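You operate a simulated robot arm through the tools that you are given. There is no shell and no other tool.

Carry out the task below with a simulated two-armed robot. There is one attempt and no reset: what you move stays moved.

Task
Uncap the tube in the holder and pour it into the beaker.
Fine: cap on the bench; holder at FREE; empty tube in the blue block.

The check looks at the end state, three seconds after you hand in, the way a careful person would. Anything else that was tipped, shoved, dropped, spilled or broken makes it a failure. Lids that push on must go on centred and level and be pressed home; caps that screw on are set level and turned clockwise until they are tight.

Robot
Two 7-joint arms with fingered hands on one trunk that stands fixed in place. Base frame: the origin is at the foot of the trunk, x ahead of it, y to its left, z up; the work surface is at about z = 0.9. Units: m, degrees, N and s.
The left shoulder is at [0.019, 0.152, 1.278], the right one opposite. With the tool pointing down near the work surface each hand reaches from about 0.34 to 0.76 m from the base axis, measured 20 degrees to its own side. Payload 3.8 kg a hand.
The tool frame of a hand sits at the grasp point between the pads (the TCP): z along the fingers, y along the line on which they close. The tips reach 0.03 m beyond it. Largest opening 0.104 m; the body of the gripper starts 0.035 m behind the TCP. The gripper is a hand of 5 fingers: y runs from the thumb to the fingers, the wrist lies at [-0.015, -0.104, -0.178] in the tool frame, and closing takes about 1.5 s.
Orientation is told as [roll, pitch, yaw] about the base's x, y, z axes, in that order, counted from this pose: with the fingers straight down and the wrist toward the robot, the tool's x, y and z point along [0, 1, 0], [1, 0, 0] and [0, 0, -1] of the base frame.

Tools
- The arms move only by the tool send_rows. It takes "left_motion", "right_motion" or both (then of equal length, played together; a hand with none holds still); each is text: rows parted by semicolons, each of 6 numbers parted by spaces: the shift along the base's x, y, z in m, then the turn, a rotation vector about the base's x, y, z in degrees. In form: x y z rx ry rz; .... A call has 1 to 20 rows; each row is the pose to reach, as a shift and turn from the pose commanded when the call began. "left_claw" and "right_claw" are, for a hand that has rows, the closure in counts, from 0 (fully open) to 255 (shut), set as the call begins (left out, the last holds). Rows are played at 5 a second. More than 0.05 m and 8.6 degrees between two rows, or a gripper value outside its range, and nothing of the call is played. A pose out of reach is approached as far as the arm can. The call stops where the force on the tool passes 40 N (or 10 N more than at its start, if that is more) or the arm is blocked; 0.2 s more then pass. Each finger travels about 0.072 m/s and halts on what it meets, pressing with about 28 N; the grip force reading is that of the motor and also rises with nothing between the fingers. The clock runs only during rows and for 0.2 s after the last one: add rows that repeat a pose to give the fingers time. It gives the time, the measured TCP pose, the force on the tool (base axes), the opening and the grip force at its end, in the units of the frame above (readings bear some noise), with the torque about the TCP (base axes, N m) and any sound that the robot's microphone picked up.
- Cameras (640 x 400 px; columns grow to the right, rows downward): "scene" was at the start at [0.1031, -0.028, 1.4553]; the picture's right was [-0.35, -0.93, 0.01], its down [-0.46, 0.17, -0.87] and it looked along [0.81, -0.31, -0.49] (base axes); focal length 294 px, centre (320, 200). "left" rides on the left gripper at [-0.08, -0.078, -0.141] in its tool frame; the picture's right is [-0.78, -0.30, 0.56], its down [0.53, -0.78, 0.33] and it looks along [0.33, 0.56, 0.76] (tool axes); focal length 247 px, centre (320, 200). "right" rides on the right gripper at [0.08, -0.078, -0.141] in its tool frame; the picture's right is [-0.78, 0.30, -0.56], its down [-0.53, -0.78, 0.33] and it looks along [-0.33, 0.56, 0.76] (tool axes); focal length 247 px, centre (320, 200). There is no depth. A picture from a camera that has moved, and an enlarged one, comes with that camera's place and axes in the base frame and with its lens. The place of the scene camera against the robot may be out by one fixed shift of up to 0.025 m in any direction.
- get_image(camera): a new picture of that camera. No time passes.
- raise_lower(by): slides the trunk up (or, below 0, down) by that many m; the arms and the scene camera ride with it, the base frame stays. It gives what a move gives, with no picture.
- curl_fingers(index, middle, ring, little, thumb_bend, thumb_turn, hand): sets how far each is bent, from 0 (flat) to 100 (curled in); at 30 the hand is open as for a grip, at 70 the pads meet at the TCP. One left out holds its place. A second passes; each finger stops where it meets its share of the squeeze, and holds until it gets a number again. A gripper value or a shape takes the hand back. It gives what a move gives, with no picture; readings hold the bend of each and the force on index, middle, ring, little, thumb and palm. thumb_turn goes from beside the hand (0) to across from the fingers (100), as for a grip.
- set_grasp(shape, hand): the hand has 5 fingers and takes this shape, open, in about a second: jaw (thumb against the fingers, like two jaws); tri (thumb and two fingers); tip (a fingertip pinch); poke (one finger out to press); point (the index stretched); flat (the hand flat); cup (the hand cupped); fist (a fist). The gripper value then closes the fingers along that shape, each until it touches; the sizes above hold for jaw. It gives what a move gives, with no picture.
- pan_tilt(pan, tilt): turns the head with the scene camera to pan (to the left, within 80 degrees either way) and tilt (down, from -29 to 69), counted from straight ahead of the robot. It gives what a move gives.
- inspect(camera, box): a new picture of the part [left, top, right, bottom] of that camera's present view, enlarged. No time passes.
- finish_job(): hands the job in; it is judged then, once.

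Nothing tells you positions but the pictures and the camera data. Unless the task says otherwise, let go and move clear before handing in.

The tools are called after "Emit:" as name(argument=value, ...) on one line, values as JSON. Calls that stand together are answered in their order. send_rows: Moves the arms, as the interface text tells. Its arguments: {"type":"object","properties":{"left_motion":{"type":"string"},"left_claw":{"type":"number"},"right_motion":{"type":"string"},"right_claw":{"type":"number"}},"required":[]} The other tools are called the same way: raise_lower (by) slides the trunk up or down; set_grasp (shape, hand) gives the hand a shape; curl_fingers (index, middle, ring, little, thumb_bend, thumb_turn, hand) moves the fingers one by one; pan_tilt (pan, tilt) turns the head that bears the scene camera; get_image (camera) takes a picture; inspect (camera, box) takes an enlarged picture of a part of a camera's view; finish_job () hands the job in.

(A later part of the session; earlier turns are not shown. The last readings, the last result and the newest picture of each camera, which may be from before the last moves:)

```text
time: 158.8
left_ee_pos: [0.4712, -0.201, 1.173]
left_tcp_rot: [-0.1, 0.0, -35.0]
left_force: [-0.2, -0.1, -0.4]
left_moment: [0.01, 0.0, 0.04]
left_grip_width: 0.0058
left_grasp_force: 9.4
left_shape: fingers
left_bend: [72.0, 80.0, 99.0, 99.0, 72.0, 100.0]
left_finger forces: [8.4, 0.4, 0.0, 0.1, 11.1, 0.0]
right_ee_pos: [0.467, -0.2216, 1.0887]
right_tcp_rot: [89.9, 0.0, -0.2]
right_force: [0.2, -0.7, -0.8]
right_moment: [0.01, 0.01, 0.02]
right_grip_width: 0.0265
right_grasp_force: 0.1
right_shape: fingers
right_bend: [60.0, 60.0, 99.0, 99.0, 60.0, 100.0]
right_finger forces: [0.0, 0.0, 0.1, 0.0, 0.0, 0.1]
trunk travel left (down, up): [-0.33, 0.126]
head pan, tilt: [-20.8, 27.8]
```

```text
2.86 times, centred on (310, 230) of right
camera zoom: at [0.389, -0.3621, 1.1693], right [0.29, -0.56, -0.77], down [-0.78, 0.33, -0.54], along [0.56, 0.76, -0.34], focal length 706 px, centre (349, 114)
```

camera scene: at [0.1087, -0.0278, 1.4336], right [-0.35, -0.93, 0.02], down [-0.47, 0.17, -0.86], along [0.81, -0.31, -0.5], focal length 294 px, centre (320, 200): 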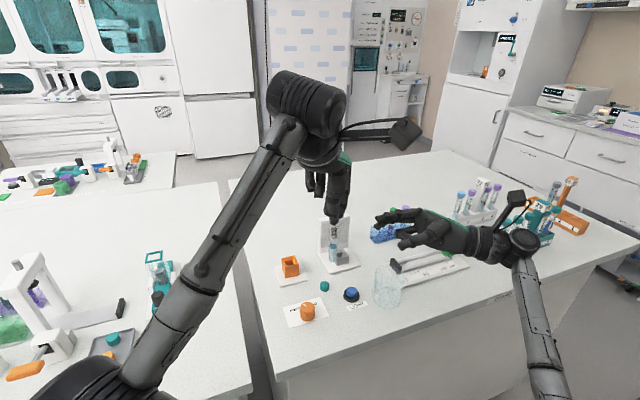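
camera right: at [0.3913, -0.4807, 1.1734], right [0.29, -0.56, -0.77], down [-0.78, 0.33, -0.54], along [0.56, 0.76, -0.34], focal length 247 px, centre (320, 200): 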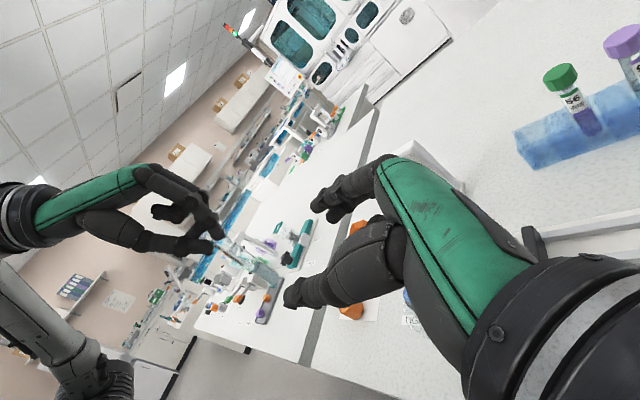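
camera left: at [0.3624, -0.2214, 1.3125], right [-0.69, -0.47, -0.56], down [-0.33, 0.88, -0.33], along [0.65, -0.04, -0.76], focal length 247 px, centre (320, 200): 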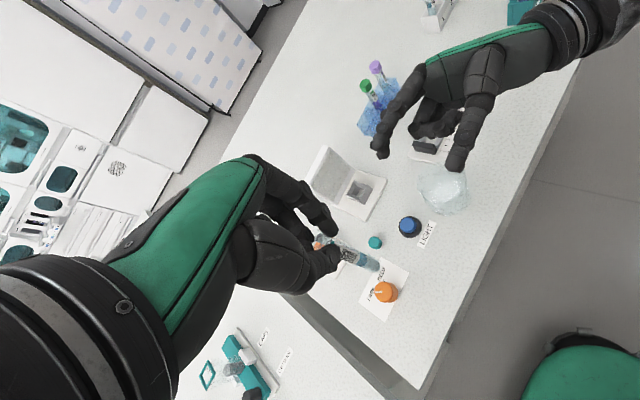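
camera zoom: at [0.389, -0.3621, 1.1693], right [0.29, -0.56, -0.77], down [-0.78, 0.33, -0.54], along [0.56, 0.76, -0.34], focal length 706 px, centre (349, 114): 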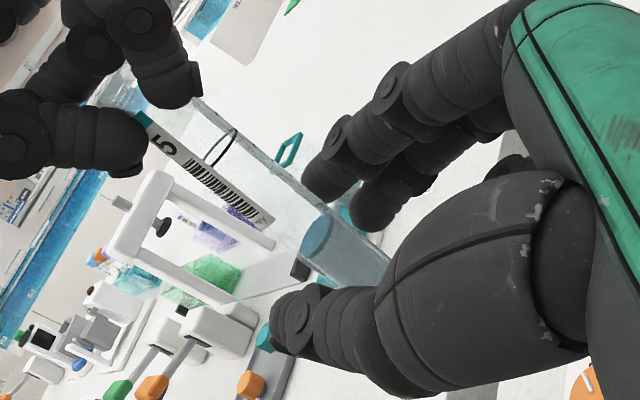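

Emit:
curl_fingers(hand="right", index=80, middle=80, thumb_bend=80)

Emit:
inspect(camera="scene", box=[310, 190, 390, 280])

Emit:
inspect(camera="right", box=[240, 160, 380, 300])

Emit:
inspect(camera="left", box=[270, 160, 470, 320])

```text
time: 159.8
left_ee_pos: [0.472, -0.1999, 1.1714]
left_tcp_rot: [0.1, 0.0, -35.1]
left_force: [0.3, 0.8, 0.8]
left_moment: [-0.05, 0.0, -0.02]
left_grip_width: 0.0
left_grasp_force: 1.2
left_shape: fingers
left_bend: [73.0, 80.0, 99.0, 99.0, 75.0, 100.0]
left_finger forces: [0.0, 1.2, 0.0, 0.0, 0.1, 0.0]
right_ee_pos: [0.468, -0.2229, 1.0877]
right_tcp_rot: [89.7, -0.1, -0.1]
right_force: [1.1, 0.5, -0.9]
right_moment: [-0.09, 0.01, 0.0]
right_grip_width: 0.0113
right_grasp_force: 22.0
right_shape: fingers
right_bend: [78.0, 78.0, 99.0, 99.0, 66.0, 100.0]
right_finger forces: [12.6, 10.7, 0.1, 0.1, 21.8, 0.0]
trunk travel left (down, up): [-0.33, 0.126]
head pan, tilt: [-20.8, 27.8]
```

```text
4.44 times, centred on (350, 235) of scene
camera zoom: at [0.1086, -0.028, 1.4336], right [-0.35, -0.93, 0.02], down [-0.47, 0.17, -0.86], along [0.81, -0.31, -0.5], focal length 1309 px, centre (187, 44)
```

zoom: 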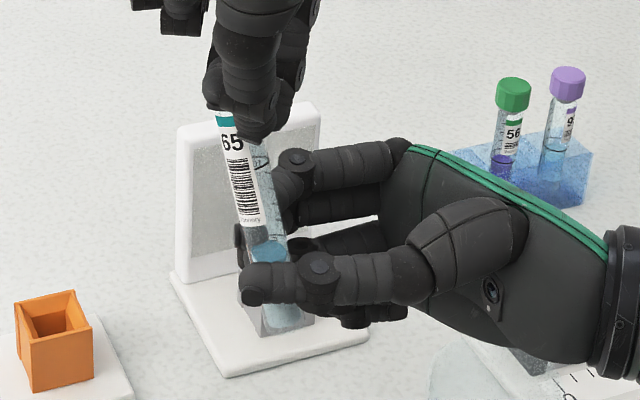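

```text
2.86 times, centred on (310, 230) of right
camera zoom: at [0.3891, -0.362, 1.1693], right [0.29, -0.56, -0.77], down [-0.78, 0.33, -0.54], along [0.56, 0.76, -0.34], focal length 706 px, centre (349, 114)
```

zoom: 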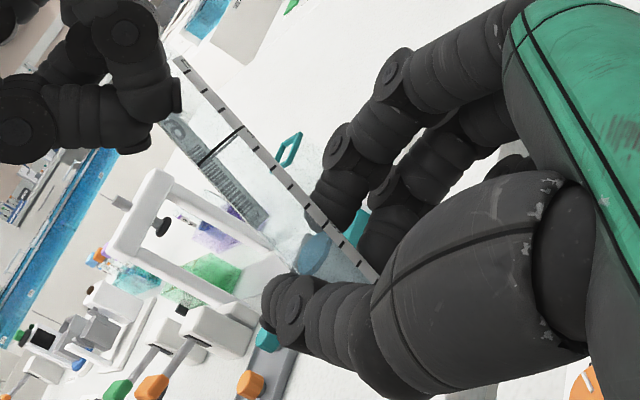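

```text
2.50 times, centred on (370, 240) of left
camera zoom: at [0.3624, -0.2216, 1.3126], right [-0.69, -0.47, -0.56], down [-0.33, 0.88, -0.33], along [0.65, -0.05, -0.76], focal length 617 px, centre (195, 100)
```

zoom: 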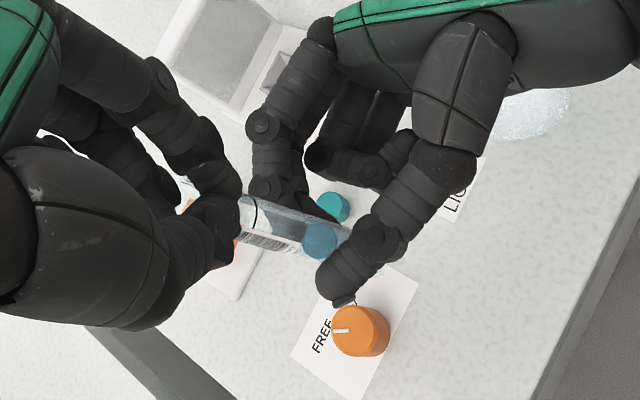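

The right hand now holds the tube firmly, and the left fingers have slid off its side. The tube leans about 15° with no spill. I'll raise the left hand straight up and away.

Emit:
send_rows(left_motion="0 0 0.01 0 0 0; 0 0 0.025 0 0 0; 0 0 0.045 0 0 0; 0 0 0.07 0 0 0; 0 0.01 0.1 0 0 0; 0 0.04 0.12 0 0 0; 0 0.08 0.13 0 0 0; 0 0.12 0.14 0 0 0; 0 0.16 0.14 0 0 0; 0 0.2 0.14 0 0 0; 0 0.24 0.14 0 0 0; 0 0.28 0.14 0 0 0; 0 0.3 0.14 0 0 0")

Emit:
inspect(camera="scene", box=[300, 170, 420, 280])

Emit:
get_image(camera="right")

Emit:
get_image(camera="scene")

```text
time: 162.6
left_ee_pos: [0.4714, 0.0994, 1.314]
left_tcp_rot: [0.0, 0.1, -35.1]
left_force: [0.3, 0.6, -0.6]
left_moment: [-0.01, 0.0, -0.01]
left_grip_width: 0.0001
left_grasp_force: 0.1
left_shape: fingers
left_bend: [73.0, 80.0, 99.0, 99.0, 75.0, 100.0]
left_finger forces: [0.0, 0.0, 0.0, 0.1, 0.0, 0.0]
right_ee_pos: [0.4686, -0.2201, 1.0886]
right_tcp_rot: [89.7, 0.1, -0.1]
right_force: [-0.2, -0.4, -0.4]
right_moment: [0.01, -0.03, 0.01]
right_grip_width: 0.011
right_grasp_force: 21.2
right_shape: fingers
right_bend: [78.0, 78.0, 99.0, 99.0, 66.0, 100.0]
right_finger forces: [11.0, 11.2, 0.0, 0.0, 21.8, 0.1]
trunk travel left (down, up): [-0.33, 0.126]
head pan, tilt: [-20.8, 27.8]
```

```text
3.64 times, centred on (360, 225) of scene
camera zoom: at [0.1085, -0.0274, 1.4336], right [-0.35, -0.93, 0.02], down [-0.47, 0.17, -0.86], along [0.81, -0.31, -0.5], focal length 1071 px, centre (174, 109)
```

zoom: 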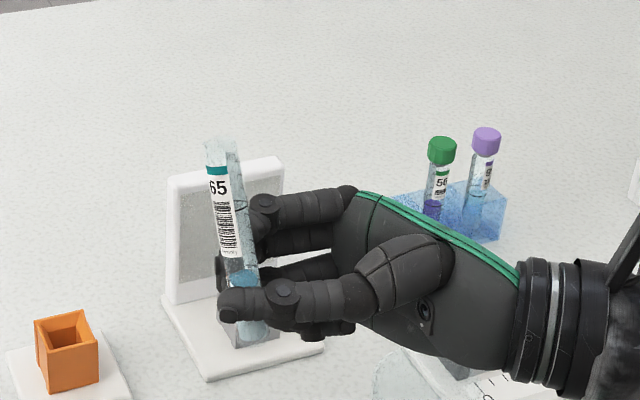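

```text
taken
camera right: at [0.3889, -0.3617, 1.1695], right [0.29, -0.56, -0.77], down [-0.78, 0.33, -0.54], along [0.56, 0.76, -0.34], focal length 247 px, centre (320, 200)
```

right: 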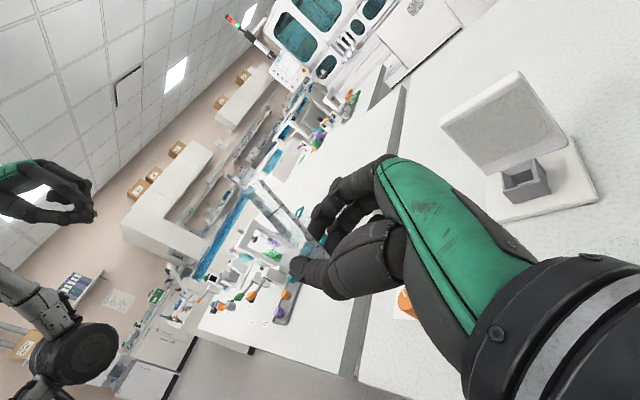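

```text
taken
camera scene: at [0.1085, -0.0274, 1.4336], right [-0.35, -0.93, 0.02], down [-0.47, 0.17, -0.86], along [0.81, -0.31, -0.5], focal length 294 px, centre (320, 200)
```

scene: 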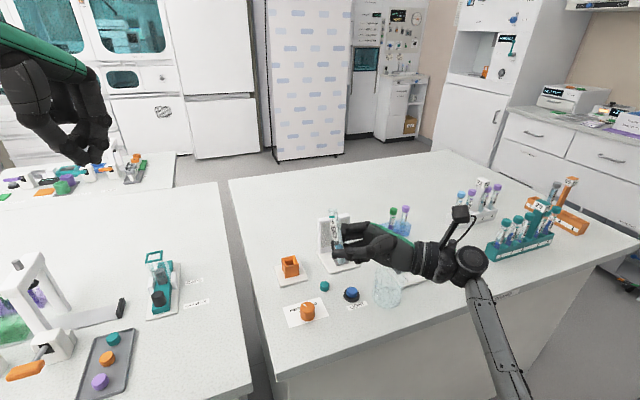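

The right hand holds the tube well. Before pouring I'll measure the beaker precisely relative to known objects.

Emit:
get_image(camera="left")

Emit:
inspect(camera="scene", box=[280, 250, 430, 340])

```text
taken
camera left: at [0.3618, 0.0789, 1.4532], right [-0.69, -0.47, -0.56], down [-0.33, 0.88, -0.33], along [0.65, -0.05, -0.76], focal length 247 px, centre (320, 200)
```

left: 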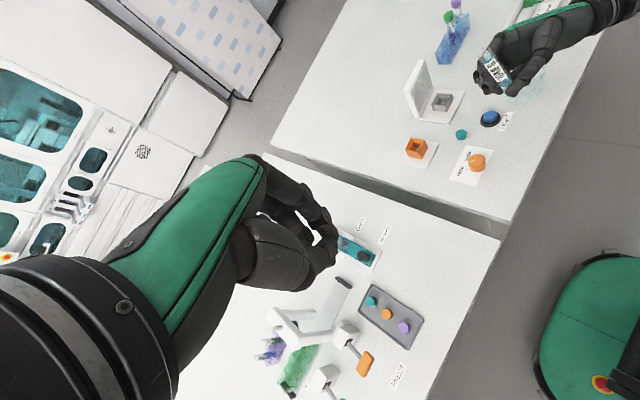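

```text
4.27 times, centred on (355, 295) of scene
camera zoom: at [0.1085, -0.0274, 1.4336], right [-0.35, -0.93, 0.02], down [-0.47, 0.17, -0.86], along [0.81, -0.31, -0.5], focal length 1257 px, centre (171, -205)
```

zoom: 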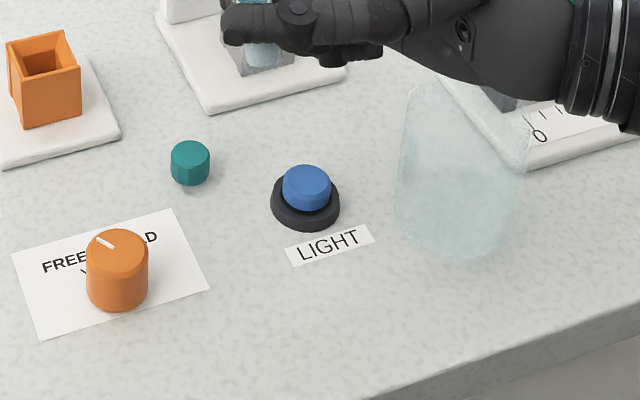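

The beaker centre is at about (0.474, -0.340) with its rim at about z = 0.972. I'll carry the tube over at height, keeping it upright.

Emit:
send_rows(right_motion="0 0 0.015 0 0 0; 0 -0.005 0.035 0 0 0; -0.005 -0.02 0.055 0 0 0; -0.012 -0.04 0.062 0 0 0; -0.02 -0.06 0.062 0 0 0; -0.028 -0.08 0.062 0 0 0; -0.036 -0.1 0.062 0 0 0; -0.044 -0.12 0.062 0 0 0; -0.052 -0.135 0.062 0 0 0; -0.06 -0.145 0.062 0 0 0; -0.066 -0.15 0.062 0 0 0; -0.066 -0.152 0.062 0 0 0; -0.066 -0.152 0.062 0 0 0")

Emit:
get_image(camera="scene")

Emit:
inspect(camera="scene", box=[340, 200, 460, 320])

Emit:
get_image(camera="left")

```text
time: 165.4
left_ee_pos: [0.4707, 0.0984, 1.3129]
left_tcp_rot: [0.0, 0.0, -35.0]
left_force: [0.3, 0.0, 0.0]
left_moment: [-0.02, 0.02, 0.02]
left_grip_width: 0.0002
left_grasp_force: 0.0
left_shape: fingers
left_bend: [73.0, 80.0, 99.0, 99.0, 75.0, 100.0]
left_finger forces: [0.0, 0.0, 0.0, 0.0, 0.1, 0.0]
right_ee_pos: [0.4023, -0.3738, 1.1497]
right_tcp_rot: [89.8, 0.0, 0.0]
right_force: [0.1, 0.4, -0.6]
right_moment: [0.02, 0.01, -0.01]
right_grip_width: 0.0106
right_grasp_force: 21.6
right_shape: fingers
right_bend: [79.0, 78.0, 99.0, 99.0, 66.0, 100.0]
right_finger forces: [10.2, 11.3, 0.0, 0.0, 21.4, 0.0]
trunk travel left (down, up): [-0.33, 0.126]
head pan, tilt: [-20.8, 27.8]
```

```text
taken
camera scene: at [0.1086, -0.0279, 1.4336], right [-0.35, -0.93, 0.02], down [-0.47, 0.17, -0.86], along [0.81, -0.31, -0.5], focal length 294 px, centre (320, 200)
```

scene: 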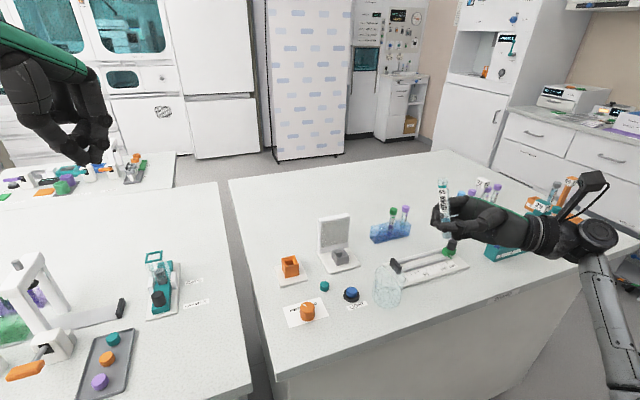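

```text
3.33 times, centred on (400, 260) of scene
camera zoom: at [0.1086, -0.0279, 1.4336], right [-0.35, -0.93, 0.02], down [-0.47, 0.17, -0.86], along [0.81, -0.31, -0.5], focal length 982 px, centre (53, 0)
```

zoom: 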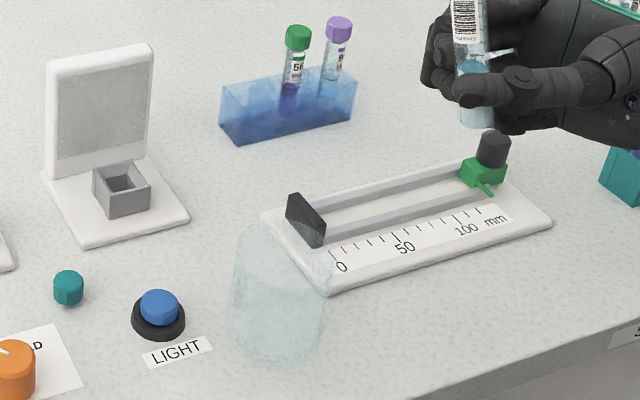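

```text
taken
camera left: at [0.3621, 0.078, 1.4531], right [-0.69, -0.47, -0.56], down [-0.33, 0.88, -0.33], along [0.65, -0.05, -0.76], focal length 247 px, centre (320, 200)
```

left: 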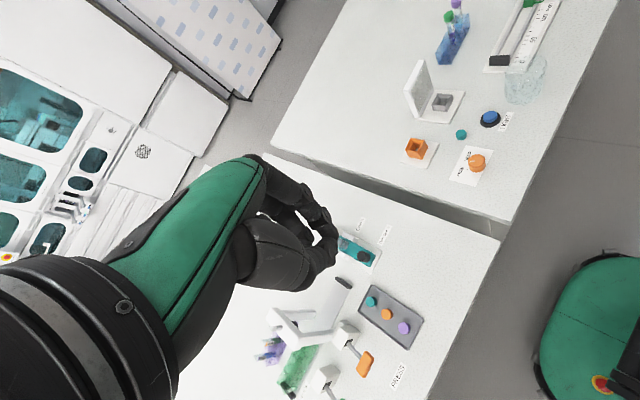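

Emit:
inspect(camera="left", box=[440, 40, 560, 190])

```text
2.67 times, centred on (500, 115) of left
camera zoom: at [0.3621, 0.078, 1.4531], right [-0.69, -0.47, -0.56], down [-0.33, 0.88, -0.33], along [0.65, -0.05, -0.76], focal length 659 px, centre (-160, 427)
```

zoom: 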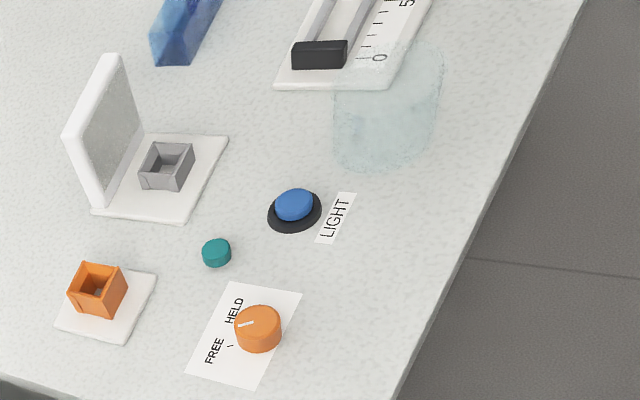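

The refined beaker centre is (0.475, -0.343). I'll tilt to 64°, which won't pour yet, at height to check the mouth position over the beaker.

Emit:
send_rows(right_motion="0 -0.001 0 0 8 0; 0 -0.001 0 0 16 0; 0 -0.001 0 0 24 0; 0 -0.001 0 0 32 0; 0 -0.001 0 0 40 0; 0 -0.001 0 0 48 0; 0 -0.001 0 0 56 0; -0.002 -0.001 0 0 64 0; -0.002 -0.001 -0.03 0 64 0; -0.002 -0.001 -0.06 0 64 0; -0.002 -0.001 -0.06 0 64 0")

Emit:
inspect(camera="left", box=[440, 0, 600, 150])

Emit:
inspect(camera="scene", box=[340, 180, 480, 320])

Emit:
get_image(camera="right")

```text
time: 167.8
left_ee_pos: [0.4714, 0.099, 1.3146]
left_tcp_rot: [0.0, 0.0, -35.0]
left_force: [-0.1, 1.0, 0.2]
left_moment: [-0.02, 0.02, 0.04]
left_grip_width: 0.0
left_grasp_force: 0.1
left_shape: fingers
left_bend: [73.0, 80.0, 99.0, 99.0, 75.0, 100.0]
left_finger forces: [0.0, 0.1, 0.0, 0.0, 0.0, 0.0]
right_ee_pos: [0.4007, -0.3752, 1.0911]
right_tcp_rot: [89.5, 64.0, -0.4]
right_force: [-0.1, 0.3, -0.1]
right_moment: [0.01, -0.03, 0.02]
right_grip_width: 0.0106
right_grasp_force: 21.6
right_shape: fingers
right_bend: [79.0, 78.0, 99.0, 99.0, 66.0, 100.0]
right_finger forces: [10.2, 11.3, 0.0, 0.1, 21.4, 0.0]
trunk travel left (down, up): [-0.33, 0.126]
head pan, tilt: [-20.8, 27.8]
```

```text
2.67 times, centred on (520, 75) of left
camera zoom: at [0.3621, 0.0781, 1.4531], right [-0.69, -0.47, -0.56], down [-0.33, 0.88, -0.33], along [0.65, -0.05, -0.76], focal length 659 px, centre (-213, 533)
```

zoom: 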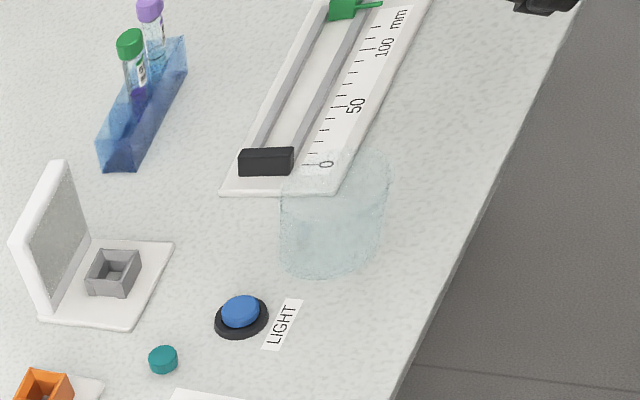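

```text
2.86 times, centred on (410, 250) of scene
camera zoom: at [0.1086, -0.0278, 1.4336], right [-0.35, -0.93, 0.02], down [-0.47, 0.17, -0.86], along [0.81, -0.31, -0.5], focal length 842 px, centre (63, 57)
```

zoom: 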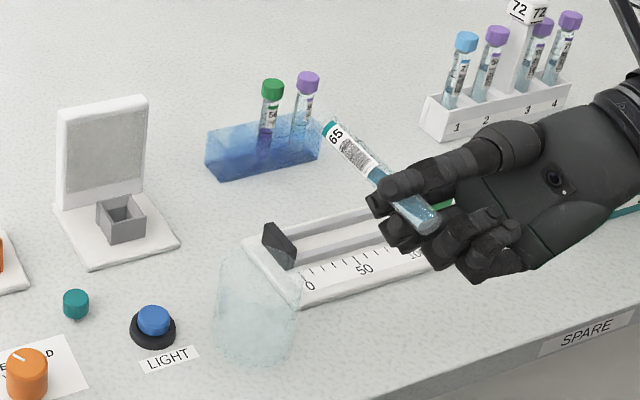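

```text
taken
camera right: at [0.4363, -0.5156, 1.1962], right [-0.57, -0.56, -0.6], down [-0.82, 0.33, 0.46], along [-0.06, 0.76, -0.65], focal length 247 px, centre (320, 200)
```

right: 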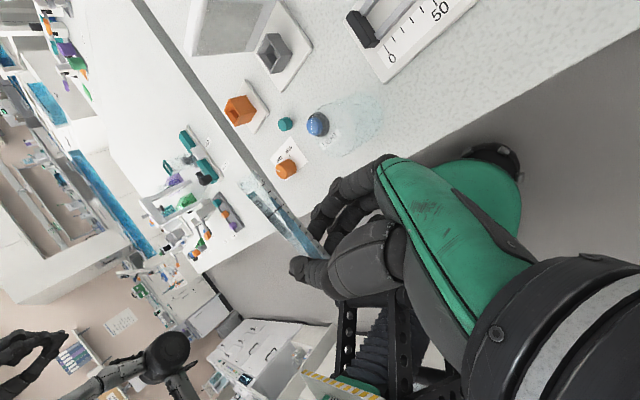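

The tube's lean in the grip adds to the tilt. I'll look closely before going further.

Emit:
inspect(camera="scene", box=[435, 210, 495, 270])

Emit:
inspect(camera="right", box=[230, 80, 400, 290])

```text
6.67 times, centred on (465, 240) of scene
camera zoom: at [0.1086, -0.0278, 1.4336], right [-0.35, -0.93, 0.02], down [-0.47, 0.17, -0.86], along [0.81, -0.31, -0.5], focal length 1964 px, centre (-647, -67)
```

zoom: 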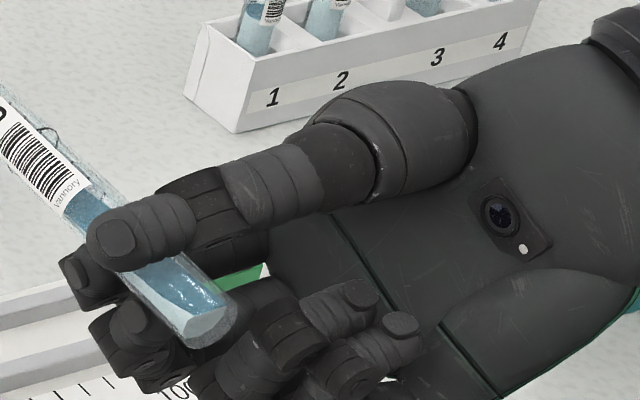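

```text
1.90 times, centred on (315, 185) of right
camera zoom: at [0.4363, -0.5156, 1.1962], right [-0.57, -0.56, -0.6], down [-0.82, 0.33, 0.46], along [-0.06, 0.76, -0.65], focal length 470 px, centre (330, 229)
```

zoom: 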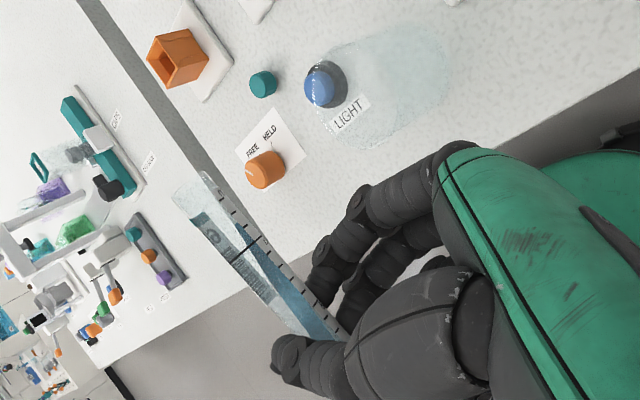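

The liquid is still well inside. I'll lower toward the rim with a small y correction so I can compare the mouth with the rim directly.

Emit:
send_rows(right_motion="0 0.005 -0.02 0 0 0; 0 0.009 -0.04 0 0 0; 0 0.009 -0.06 0 0 0; 0 0.009 -0.07 0 0 0; 0 0.009 -0.07 0 0 0")

Emit:
inspect(camera="scene", box=[350, 210, 470, 320])

Emit:
inspect(camera="right", box=[200, 60, 400, 290])

Emit:
inspect(camera="left", box=[480, 0, 600, 120])

```text
time: 169.0
left_ee_pos: [0.4714, 0.0977, 1.3127]
left_tcp_rot: [0.0, -0.1, -35.0]
left_force: [0.4, -0.1, -0.4]
left_moment: [0.02, -0.03, 0.0]
left_grip_width: 0.0
left_grasp_force: 0.0
left_shape: fingers
left_bend: [73.0, 80.0, 99.0, 99.0, 75.0, 100.0]
left_finger forces: [0.0, 0.0, 0.1, 0.0, 0.1, 0.0]
right_ee_pos: [0.3997, -0.366, 1.0201]
right_tcp_rot: [89.6, 64.1, -0.2]
right_force: [0.6, -0.1, -0.6]
right_moment: [0.02, -0.02, -0.01]
right_grip_width: 0.0106
right_grasp_force: 21.3
right_shape: fingers
right_bend: [79.0, 78.0, 99.0, 99.0, 66.0, 100.0]
right_finger forces: [10.2, 11.3, 0.1, 0.0, 21.5, 0.0]
trunk travel left (down, up): [-0.33, 0.126]
head pan, tilt: [-20.8, 27.8]
```

```text
3.64 times, centred on (410, 265) of scene
camera zoom: at [0.1086, -0.0279, 1.4336], right [-0.35, -0.93, 0.02], down [-0.47, 0.17, -0.86], along [0.81, -0.31, -0.5], focal length 1071 px, centre (-7, -36)
```

zoom: 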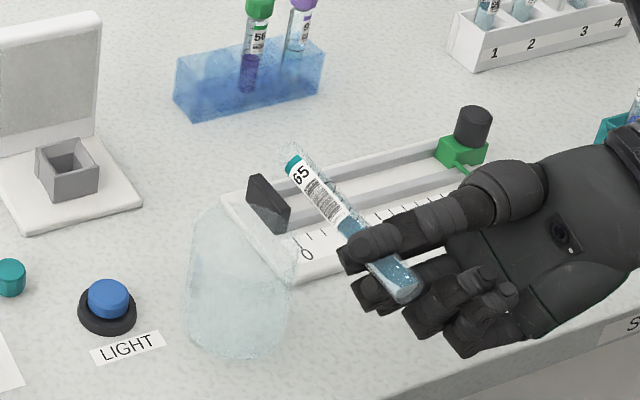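

```text
1.74 times, centred on (300, 175) of right
camera zoom: at [0.4369, -0.5061, 1.1265], right [-0.57, -0.56, -0.6], down [-0.82, 0.33, 0.46], along [-0.06, 0.76, -0.65], focal length 430 px, centre (355, 244)
```

zoom: 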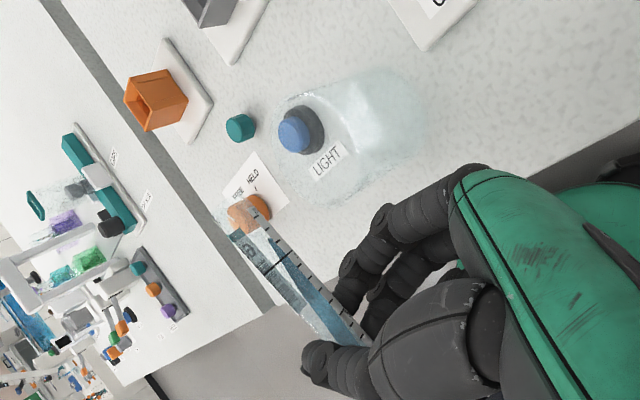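

```text
3.33 times, centred on (540, 60) of left
camera zoom: at [0.3621, 0.078, 1.4531], right [-0.69, -0.47, -0.56], down [-0.33, 0.88, -0.33], along [0.65, -0.05, -0.76], focal length 823 px, centre (-413, 667)
```

zoom: 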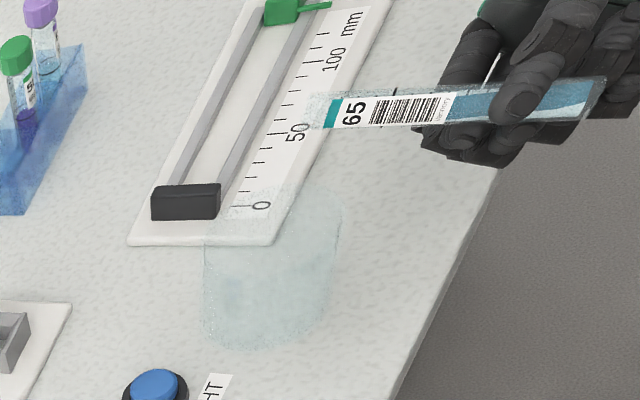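

Two camera views agree: the mouth is at (0.467, -0.347, 1.036), over the beaker, with an effective tilt of 77°. I'll lower close to the rim and then tilt slowly, keeping the mouth fixed over the beaker.

Emit:
send_rows(right_motion="0 0.001 -0.015 0 0 0; 0 0.002 -0.033 0 0 0; 0 0.002 -0.033 0 0 0")

Emit:
inspect(camera="scene", box=[350, 220, 450, 320])

Emit:
inspect(camera="left", box=[490, 10, 590, 110])

```text
time: 169.8
left_ee_pos: [0.4708, 0.0976, 1.3138]
left_tcp_rot: [0.0, -0.1, -35.0]
left_force: [-0.7, -0.1, -0.1]
left_moment: [0.02, -0.03, -0.01]
left_grip_width: 0.0
left_grasp_force: 0.0
left_shape: fingers
left_bend: [73.0, 80.0, 99.0, 99.0, 75.0, 100.0]
left_finger forces: [0.1, 0.0, 0.1, 0.0, 0.0, 0.0]
right_ee_pos: [0.3997, -0.3651, 0.9879]
right_tcp_rot: [89.5, 63.9, -0.3]
right_force: [-0.3, -0.2, -0.7]
right_moment: [0.03, 0.03, 0.0]
right_grip_width: 0.0103
right_grasp_force: 21.3
right_shape: fingers
right_bend: [79.0, 78.0, 99.0, 99.0, 66.0, 100.0]
right_finger forces: [10.1, 11.3, 0.0, 0.0, 21.5, 0.0]
trunk travel left (down, up): [-0.33, 0.126]
head pan, tilt: [-20.8, 27.8]
```

```text
4.00 times, centred on (400, 270) of scene
camera zoom: at [0.1085, -0.0279, 1.4336], right [-0.35, -0.93, 0.02], down [-0.47, 0.17, -0.86], along [0.81, -0.31, -0.5], focal length 1178 px, centre (0, -80)
```

zoom: 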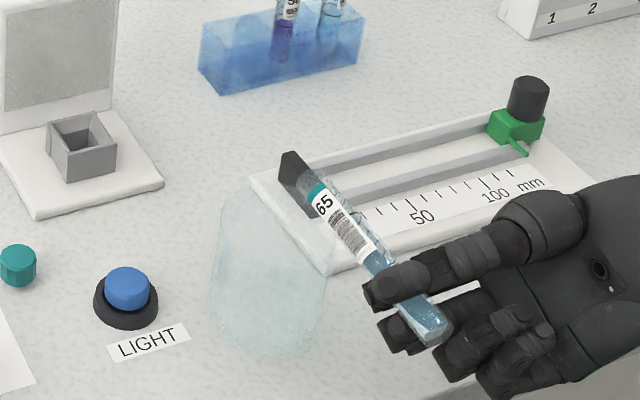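

```text
4.00 times, centred on (540, 60) of left
camera zoom: at [0.362, 0.078, 1.4531], right [-0.69, -0.47, -0.56], down [-0.33, 0.88, -0.33], along [0.65, -0.05, -0.76], focal length 988 px, centre (-560, 760)
```

zoom: 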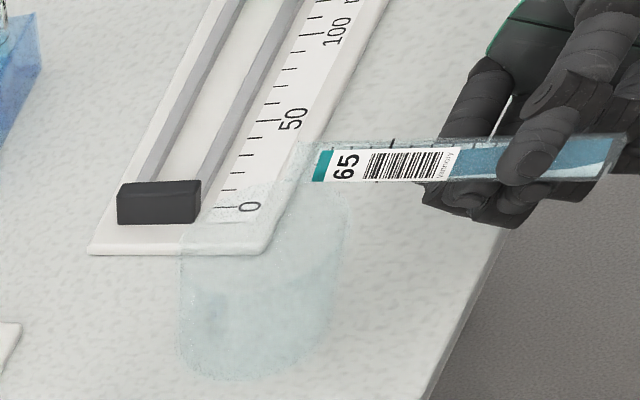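

The mouth is positioned 3 cm above the rim, inside its circle. I'll start the slow tilt.

Emit:
send_rows(right_motion="-0.0005 0.001 0.0024 0 2 0; -0.001 0.002 0.0048 0 4 0; -0.0015 0.003 0.0072 0 6 0; -0.0019 0.003 0.0096 0 8 0; -0.0021 0.003 0.012 0 10 0; -0.0021 0.003 0.0145 0 12 0; -0.0021 0.003 0.017 0 14 0; -0.0021 0.003 0.0193 0 16 0; -0.0018 0.003 0.0217 0 18 0; -0.0015 0.003 0.0241 0 20 0; -0.0012 0.003 0.0265 0 22 0; -0.001 0.003 0.0289 0 24 0")

Emit:
inspect(camera="scene", box=[350, 220, 450, 320])

Emit:
inspect(camera="left", box=[490, 10, 590, 110])

```text
time: 172.4
left_ee_pos: [0.4712, 0.1002, 1.3125]
left_tcp_rot: [0.0, 0.0, -35.0]
left_force: [0.6, 0.2, 0.1]
left_moment: [-0.02, 0.04, 0.02]
left_grip_width: 0.0
left_grasp_force: 0.1
left_shape: fingers
left_bend: [73.0, 80.0, 99.0, 99.0, 75.0, 100.0]
left_finger forces: [0.0, 0.0, 0.0, 0.1, 0.1, 0.0]
right_ee_pos: [0.398, -0.3611, 1.0166]
right_tcp_rot: [85.5, 88.2, -4.3]
right_force: [0.6, 0.1, -0.1]
right_moment: [0.0, 0.0, 0.01]
right_grip_width: 0.0105
right_grasp_force: 21.5
right_shape: fingers
right_bend: [79.0, 78.0, 99.0, 99.0, 66.0, 100.0]
right_finger forces: [10.1, 11.3, 0.0, 0.0, 21.5, 0.1]
trunk travel left (down, up): [-0.33, 0.126]
head pan, tilt: [-20.8, 27.8]
```

```text
4.00 times, centred on (400, 270) of scene
camera zoom: at [0.1087, -0.0279, 1.4335], right [-0.35, -0.93, 0.02], down [-0.47, 0.17, -0.86], along [0.81, -0.31, -0.5], focal length 1178 px, centre (0, -80)
```

zoom: 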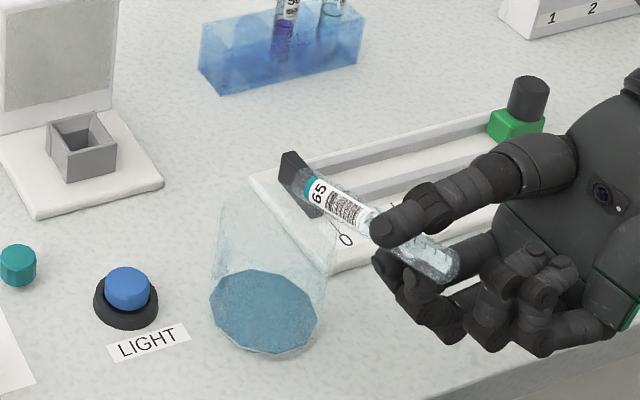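

```text
4.00 times, centred on (540, 60) of left
camera zoom: at [0.3622, 0.078, 1.4531], right [-0.69, -0.47, -0.56], down [-0.33, 0.88, -0.33], along [0.65, -0.05, -0.76], focal length 988 px, centre (-560, 760)
```

zoom: 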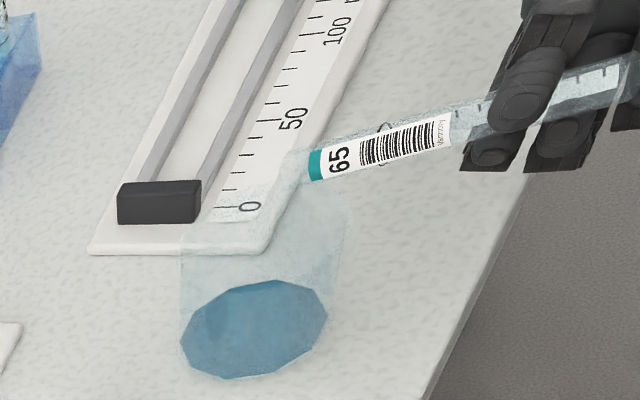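

The liquid is in the beaker and none has spilled. I'll tilt further and hold to drain completely.

Emit:
send_rows(right_motion="0.0012 0 0.005 0 4 0; 0.0025 0 0.0094 0 8 0; 0.0043 0 0.014 0 12 0; 0.0062 0 0.0183 0 16 0; 0.0087 0 0.0225 0 20 0; 0.0112 0 0.0267 0 24 0; 0.0142 0 0.0305 0 28 0; 0.0172 0 0.0342 0 32 0; 0.0207 0 0.0376 0 36 0; 0.0243 0 0.0409 0 40 0; 0.0243 0 0.0409 0 40 0; 0.0243 0 0.0409 0 40 0; 0.0243 0 0.0409 0 40 0; 0.0243 0 0.0409 0 40 0; 0.0243 0 0.0409 0 40 0; 0.0243 0 0.0409 0 40 0")

Emit:
inspect(camera="scene", box=[350, 220, 450, 320])

Emit:
inspect(camera="left", box=[490, 10, 590, 110])

```text
time: 175.8
left_ee_pos: [0.4714, 0.099, 1.3134]
left_tcp_rot: [-0.1, 0.0, -35.0]
left_force: [0.2, -0.1, 0.2]
left_moment: [0.01, 0.0, 0.01]
left_grip_width: 0.0
left_grasp_force: 0.0
left_shape: fingers
left_bend: [73.0, 80.0, 99.0, 99.0, 75.0, 100.0]
left_finger forces: [0.0, 0.0, 0.1, 0.0, 0.1, 0.0]
right_ee_pos: [0.422, -0.3608, 1.0571]
right_tcp_rot: [-90.2, 52.1, -179.9]
right_force: [-0.7, 0.1, 0.3]
right_moment: [0.0, 0.04, 0.0]
right_grip_width: 0.0106
right_grasp_force: 21.7
right_shape: fingers
right_bend: [79.0, 78.0, 99.0, 99.0, 66.0, 100.0]
right_finger forces: [9.9, 11.2, 0.0, 0.1, 21.4, 0.0]
trunk travel left (down, up): [-0.33, 0.126]
head pan, tilt: [-20.8, 27.8]
```

```text
4.00 times, centred on (400, 270) of scene
camera zoom: at [0.1087, -0.0279, 1.4335], right [-0.35, -0.93, 0.02], down [-0.47, 0.17, -0.86], along [0.81, -0.31, -0.5], focal length 1178 px, centre (0, -80)
```

zoom: 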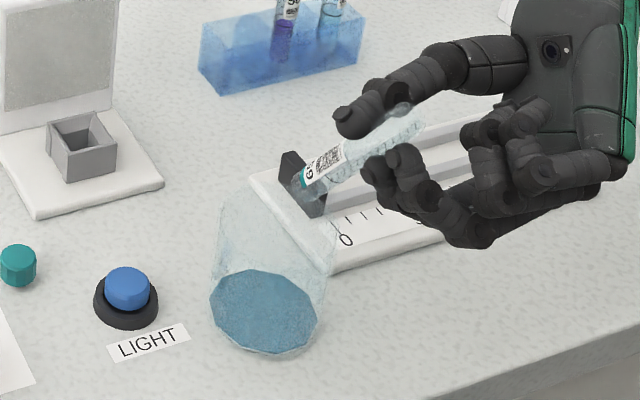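

```text
4.00 times, centred on (540, 60) of left
camera zoom: at [0.3622, 0.078, 1.4531], right [-0.69, -0.47, -0.56], down [-0.33, 0.88, -0.33], along [0.65, -0.05, -0.76], focal length 988 px, centre (-560, 760)
```

zoom: 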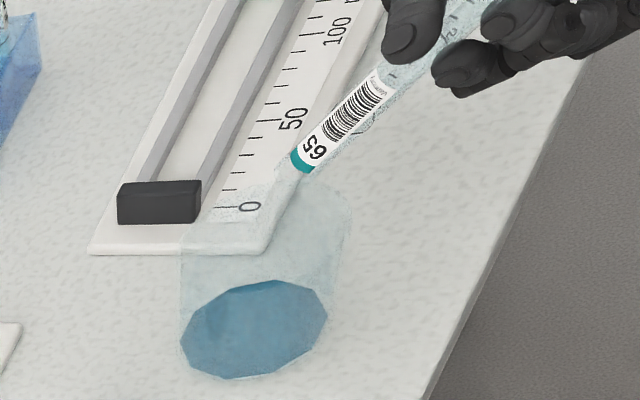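

The tube is empty and all the liquid is in the beaker. I'll lift and rotate the tube back upright, including the extra 13° so it hangs vertical.

Emit:
send_rows(right_motion="0 0 0.03 0 0 0; 0 0 0.06 0 -6 0; 0 0 0.08 0 -14 0; 0 0 0.08 0 -22 0; 0 0 0.08 0 -30 0; 0 0 0.08 0 -38 0; 0 0 0.08 0 -46 0; 0 0 0.08 0 -54 0; 0 0 0.08 0 -62 0; 0 0 0.08 0 -70 0; 0 0 0.08 0 -78 0; 0 0 0.08 0 -86 0; 0 0 0.08 0 -94 0; 0 0 0.08 0 -102 0; 0 0 0.08 0 -110 0; 0 0 0.08 0 -118 0; 0 0 0.08 0 -126 0; 0 0 0.08 0 -134 0; 0 0 0.08 0 -140 0; 0 0 0.08 0 -140 0")

Emit:
send_rows(right_motion="0.005 0.02 -0.005 0 0 0; 0.012 0.045 -0.01 0 0 0; 0.02 0.07 -0.015 0 0 0; 0.028 0.095 -0.02 0 0 0; 0.036 0.115 -0.025 0 0 0; 0.044 0.13 -0.03 0 0 0; 0.048 0.14 -0.03 0 0 0; 0.048 0.14 -0.03 0 0 0")

Emit:
get_image(camera="scene")

Emit:
inspect(camera="scene", box=[300, 160, 440, 300])

Emit:
get_image(camera="left")

```text
time: 180.0
left_ee_pos: [0.4724, 0.0979, 1.313]
left_tcp_rot: [-0.1, 0.0, -35.0]
left_force: [-0.2, 0.5, -0.4]
left_moment: [-0.03, 0.0, -0.02]
left_grip_width: 0.0001
left_grasp_force: 0.0
left_shape: fingers
left_bend: [73.0, 80.0, 99.0, 99.0, 75.0, 100.0]
left_finger forces: [0.0, 0.1, 0.0, 0.0, 0.0, 0.1]
right_ee_pos: [0.3908, -0.3625, 1.1558]
right_tcp_rot: [89.7, -12.0, -0.2]
right_force: [0.3, -0.5, 0.2]
right_moment: [0.0, 0.03, 0.05]
right_grip_width: 0.0097
right_grasp_force: 19.9
right_shape: fingers
right_bend: [79.0, 78.0, 99.0, 99.0, 66.0, 99.0]
right_finger forces: [10.1, 10.3, 0.0, 0.0, 20.1, 0.0]
right hand out of reach, approached as far as the arm can: row 17, 18, 19, 20
trunk travel left (down, up): [-0.33, 0.126]
head pan, tilt: [-20.8, 27.8]
```

```text
time: 181.8
left_ee_pos: [0.47, 0.0987, 1.3142]
left_tcp_rot: [0.0, 0.0, -35.0]
left_force: [-0.4, -0.5, 0.8]
left_moment: [-0.03, -0.04, -0.01]
left_grip_width: 0.0
left_grasp_force: 0.1
left_shape: fingers
left_bend: [73.0, 80.0, 99.0, 99.0, 75.0, 100.0]
left_finger forces: [0.0, 0.0, 0.0, 0.0, 0.0, 0.0]
right_ee_pos: [0.3745, -0.2531, 1.1698]
right_tcp_rot: [89.6, -11.8, -0.2]
right_force: [1.3, 0.3, -0.8]
right_moment: [-0.02, -0.06, 0.02]
right_grip_width: 0.0094
right_grasp_force: 20.3
right_shape: fingers
right_bend: [79.0, 78.0, 99.0, 99.0, 66.0, 99.0]
right_finger forces: [10.2, 10.6, 0.1, 0.0, 20.4, 0.0]
right hand out of reach, approached as far as the arm can: row 1, 2, 3, 4, 5, 6, 7, 8
trunk travel left (down, up): [-0.33, 0.126]
head pan, tilt: [-20.8, 27.8]
```

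```text
taken
camera scene: at [0.1086, -0.028, 1.4336], right [-0.35, -0.93, 0.02], down [-0.47, 0.17, -0.86], along [0.81, -0.31, -0.5], focal length 294 px, centre (320, 200)
```

scene: 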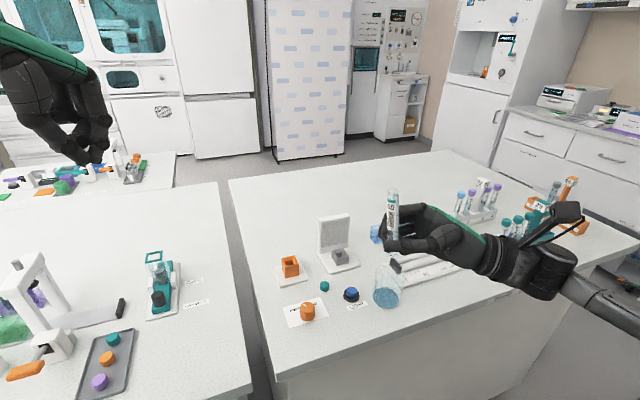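

```text
2.86 times, centred on (370, 230) of scene
camera zoom: at [0.1086, -0.028, 1.4336], right [-0.35, -0.93, 0.02], down [-0.47, 0.17, -0.86], along [0.81, -0.31, -0.5], focal length 842 px, centre (177, 114)
```

zoom: 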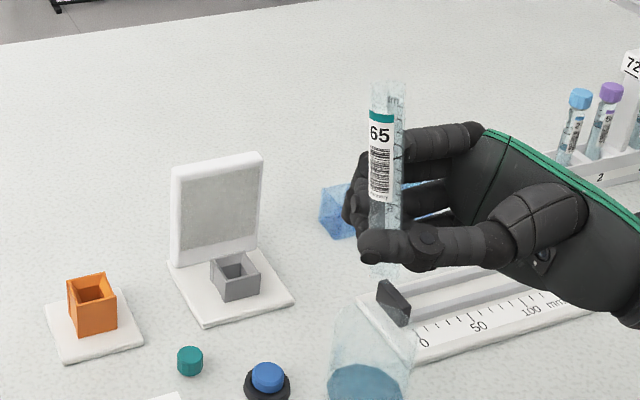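

```text
taken
camera left: at [0.3621, 0.0779, 1.4531], right [-0.69, -0.47, -0.56], down [-0.33, 0.88, -0.33], along [0.65, -0.05, -0.76], focal length 247 px, centre (320, 200)
```

left: 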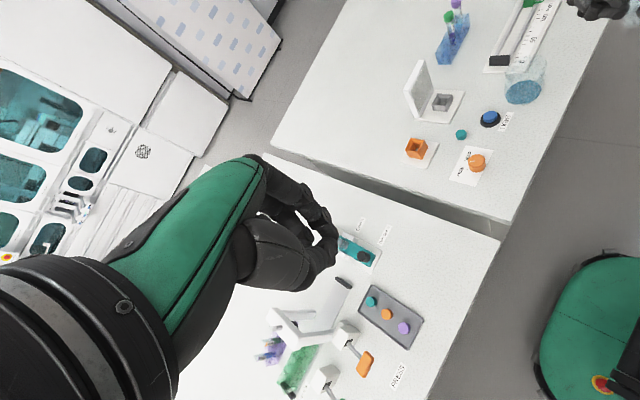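

The -12° pitch is at the arm's limit. I'll return to zero pitch and go to the earlier handover point, accepting the slight forward lean.

Emit:
send_rows(right_motion="0 0 0 0 6 0; 0 0 0 0 12 0; 0.012 0 -0.01 0 12 0; 0.03 0.005 -0.025 0 12 0; 0.05 0.01 -0.04 0 12 0; 0.07 0.02 -0.055 0 12 0; 0.085 0.026 -0.07 0 12 0; 0.094 0.031 -0.081 0 12 0; 0.094 0.031 -0.081 0 12 0")

Emit:
inspect(camera="scene", box=[290, 160, 430, 300])

Emit:
get_image(camera="left")

Emit:
curl_fingers(hand="left", index=46, middle=46, thumb_bend=46)

```text
time: 183.8
left_ee_pos: [0.471, 0.0978, 1.3128]
left_tcp_rot: [0.0, 0.0, -35.0]
left_force: [0.4, 0.6, 0.0]
left_moment: [0.01, -0.04, -0.01]
left_grip_width: 0.0
left_grasp_force: 0.0
left_shape: fingers
left_bend: [73.0, 80.0, 99.0, 99.0, 75.0, 100.0]
left_finger forces: [0.0, 0.0, 0.0, 0.0, 0.0, 0.1]
right_ee_pos: [0.3973, -0.2513, 1.1539]
right_tcp_rot: [89.7, 0.0, -0.1]
right_force: [-0.5, -0.3, 0.3]
right_moment: [-0.02, 0.01, 0.0]
right_grip_width: 0.0096
right_grasp_force: 20.6
right_shape: fingers
right_bend: [79.0, 78.0, 99.0, 99.0, 66.0, 99.0]
right_finger forces: [10.2, 10.7, 0.0, 0.1, 20.3, 0.0]
right hand out of reach, approached as far as the arm can: row 4, 5, 6, 7, 8, 9
trunk travel left (down, up): [-0.33, 0.126]
head pan, tilt: [-20.8, 27.8]
```

```text
2.86 times, centred on (360, 230) of scene
camera zoom: at [0.1087, -0.028, 1.4335], right [-0.35, -0.93, 0.02], down [-0.47, 0.17, -0.86], along [0.81, -0.31, -0.5], focal length 842 px, centre (206, 114)
```

zoom: 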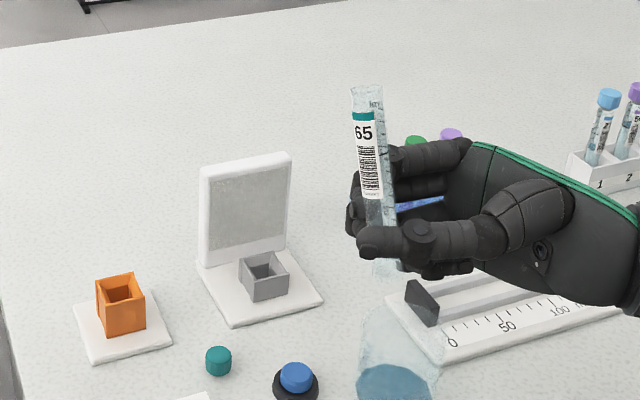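

```text
taken
camera left: at [0.3622, 0.0779, 1.4531], right [-0.69, -0.47, -0.56], down [-0.33, 0.88, -0.33], along [0.65, -0.05, -0.76], focal length 247 px, centre (320, 200)
```

left: 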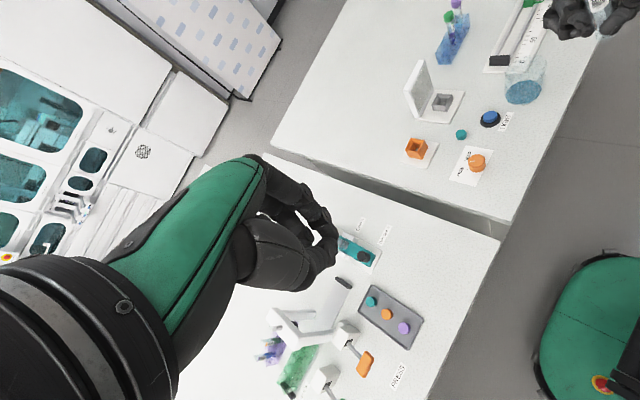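

```text
time: 184.8
left_ee_pos: [0.471, 0.0985, 1.3133]
left_tcp_rot: [0.0, 0.1, -34.9]
left_force: [0.4, -1.0, -0.6]
left_moment: [-0.02, 0.0, 0.0]
left_grip_width: 0.0618
left_grasp_force: 0.1
left_shape: fingers
left_bend: [46.0, 46.0, 99.0, 99.0, 46.0, 100.0]
left_finger forces: [0.0, 0.1, 0.0, 0.0, 0.1, 0.0]
right_ee_pos: [0.396, -0.251, 1.1523]
right_tcp_rot: [89.8, 0.0, -0.1]
right_force: [-0.9, -0.4, 0.2]
right_moment: [0.01, -0.01, -0.02]
right_grip_width: 0.0098
right_grasp_force: 20.3
right_shape: fingers
right_bend: [79.0, 78.0, 99.0, 99.0, 66.0, 99.0]
right_finger forces: [10.2, 10.6, 0.0, 0.0, 20.4, 0.1]
trunk travel left (down, up): [-0.33, 0.126]
head pan, tilt: [-20.8, 27.8]
```

The arm's elbow posture changed, so I'll do the handover here at (0.40, -0.23) instead. The left hand approaches from above.

Emit:
send_rows(left_motion="-0.006 -0.035 0.006 0 0 0; -0.012 -0.07 0.012 0 0 0; -0.018 -0.105 0.018 0 0 0; -0.024 -0.14 0.022 0 0 0; -0.03 -0.175 0.022 0 0 0; -0.036 -0.21 0.022 0 0 0; -0.042 -0.245 0.022 0 0 0; -0.049 -0.28 0.022 0 0 0; -0.056 -0.31 0.022 0 0 0; -0.0594 -0.327 0.022 0 0 0; -0.0594 -0.327 0.022 0 0 0")

Emit:
get_image(camera="left")

Emit:
get_image(camera="scene")

Emit:
get_image(camera="right")

```text
time: 187.2
left_ee_pos: [0.4117, -0.2275, 1.3345]
left_tcp_rot: [0.0, 0.0, -35.0]
left_force: [0.6, -0.9, 0.0]
left_moment: [-0.02, -0.04, -0.01]
left_grip_width: 0.062
left_grasp_force: 0.1
left_shape: fingers
left_bend: [46.0, 46.0, 99.0, 99.0, 46.0, 100.0]
left_finger forces: [0.0, 0.0, 0.1, 0.0, 0.1, 0.0]
right_ee_pos: [0.3962, -0.252, 1.1538]
right_tcp_rot: [89.7, 0.1, 0.0]
right_force: [-0.1, 0.0, -0.7]
right_moment: [-0.02, 0.0, 0.0]
right_grip_width: 0.0092
right_grasp_force: 20.1
right_shape: fingers
right_bend: [79.0, 78.0, 99.0, 99.0, 66.0, 99.0]
right_finger forces: [10.2, 10.6, 0.1, 0.1, 20.3, 0.0]
trunk travel left (down, up): [-0.33, 0.126]
head pan, tilt: [-20.8, 27.8]
```

```text
taken
camera left: at [0.3025, -0.2486, 1.4745], right [-0.69, -0.47, -0.56], down [-0.33, 0.88, -0.33], along [0.65, -0.04, -0.76], focal length 247 px, centre (320, 200)
```

left: 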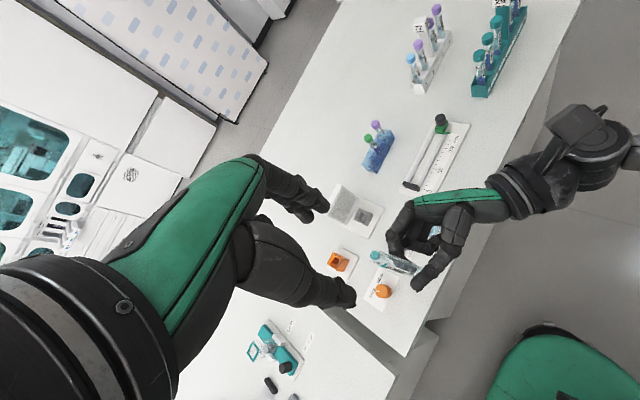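

```text
taken
camera scene: at [0.1088, -0.0277, 1.4335], right [-0.35, -0.93, 0.02], down [-0.47, 0.17, -0.86], along [0.81, -0.31, -0.5], focal length 294 px, centre (320, 200)
```

scene: 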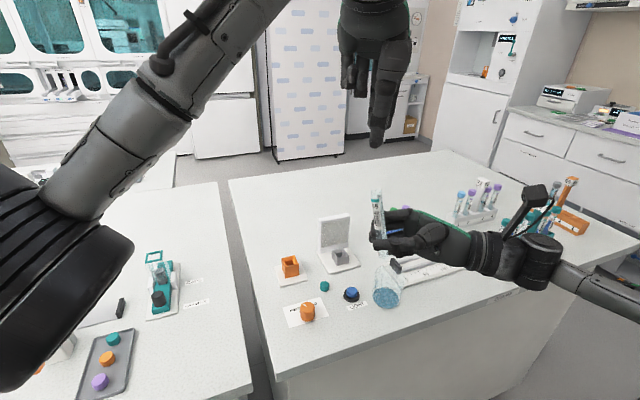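

```text
taken
camera right: at [0.3172, -0.3915, 1.2339], right [0.29, -0.56, -0.77], down [-0.78, 0.33, -0.54], along [0.56, 0.76, -0.34], focal length 247 px, centre (320, 200)
```

right: 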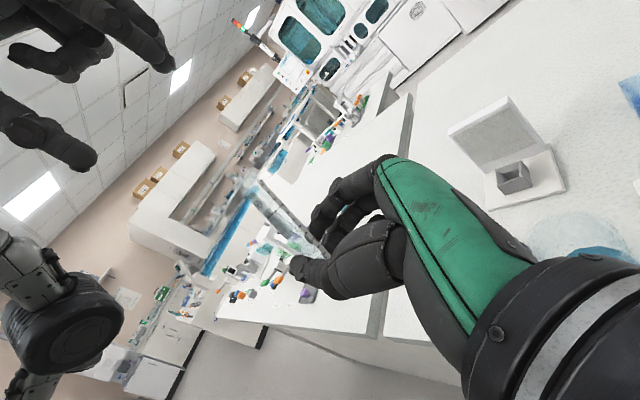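

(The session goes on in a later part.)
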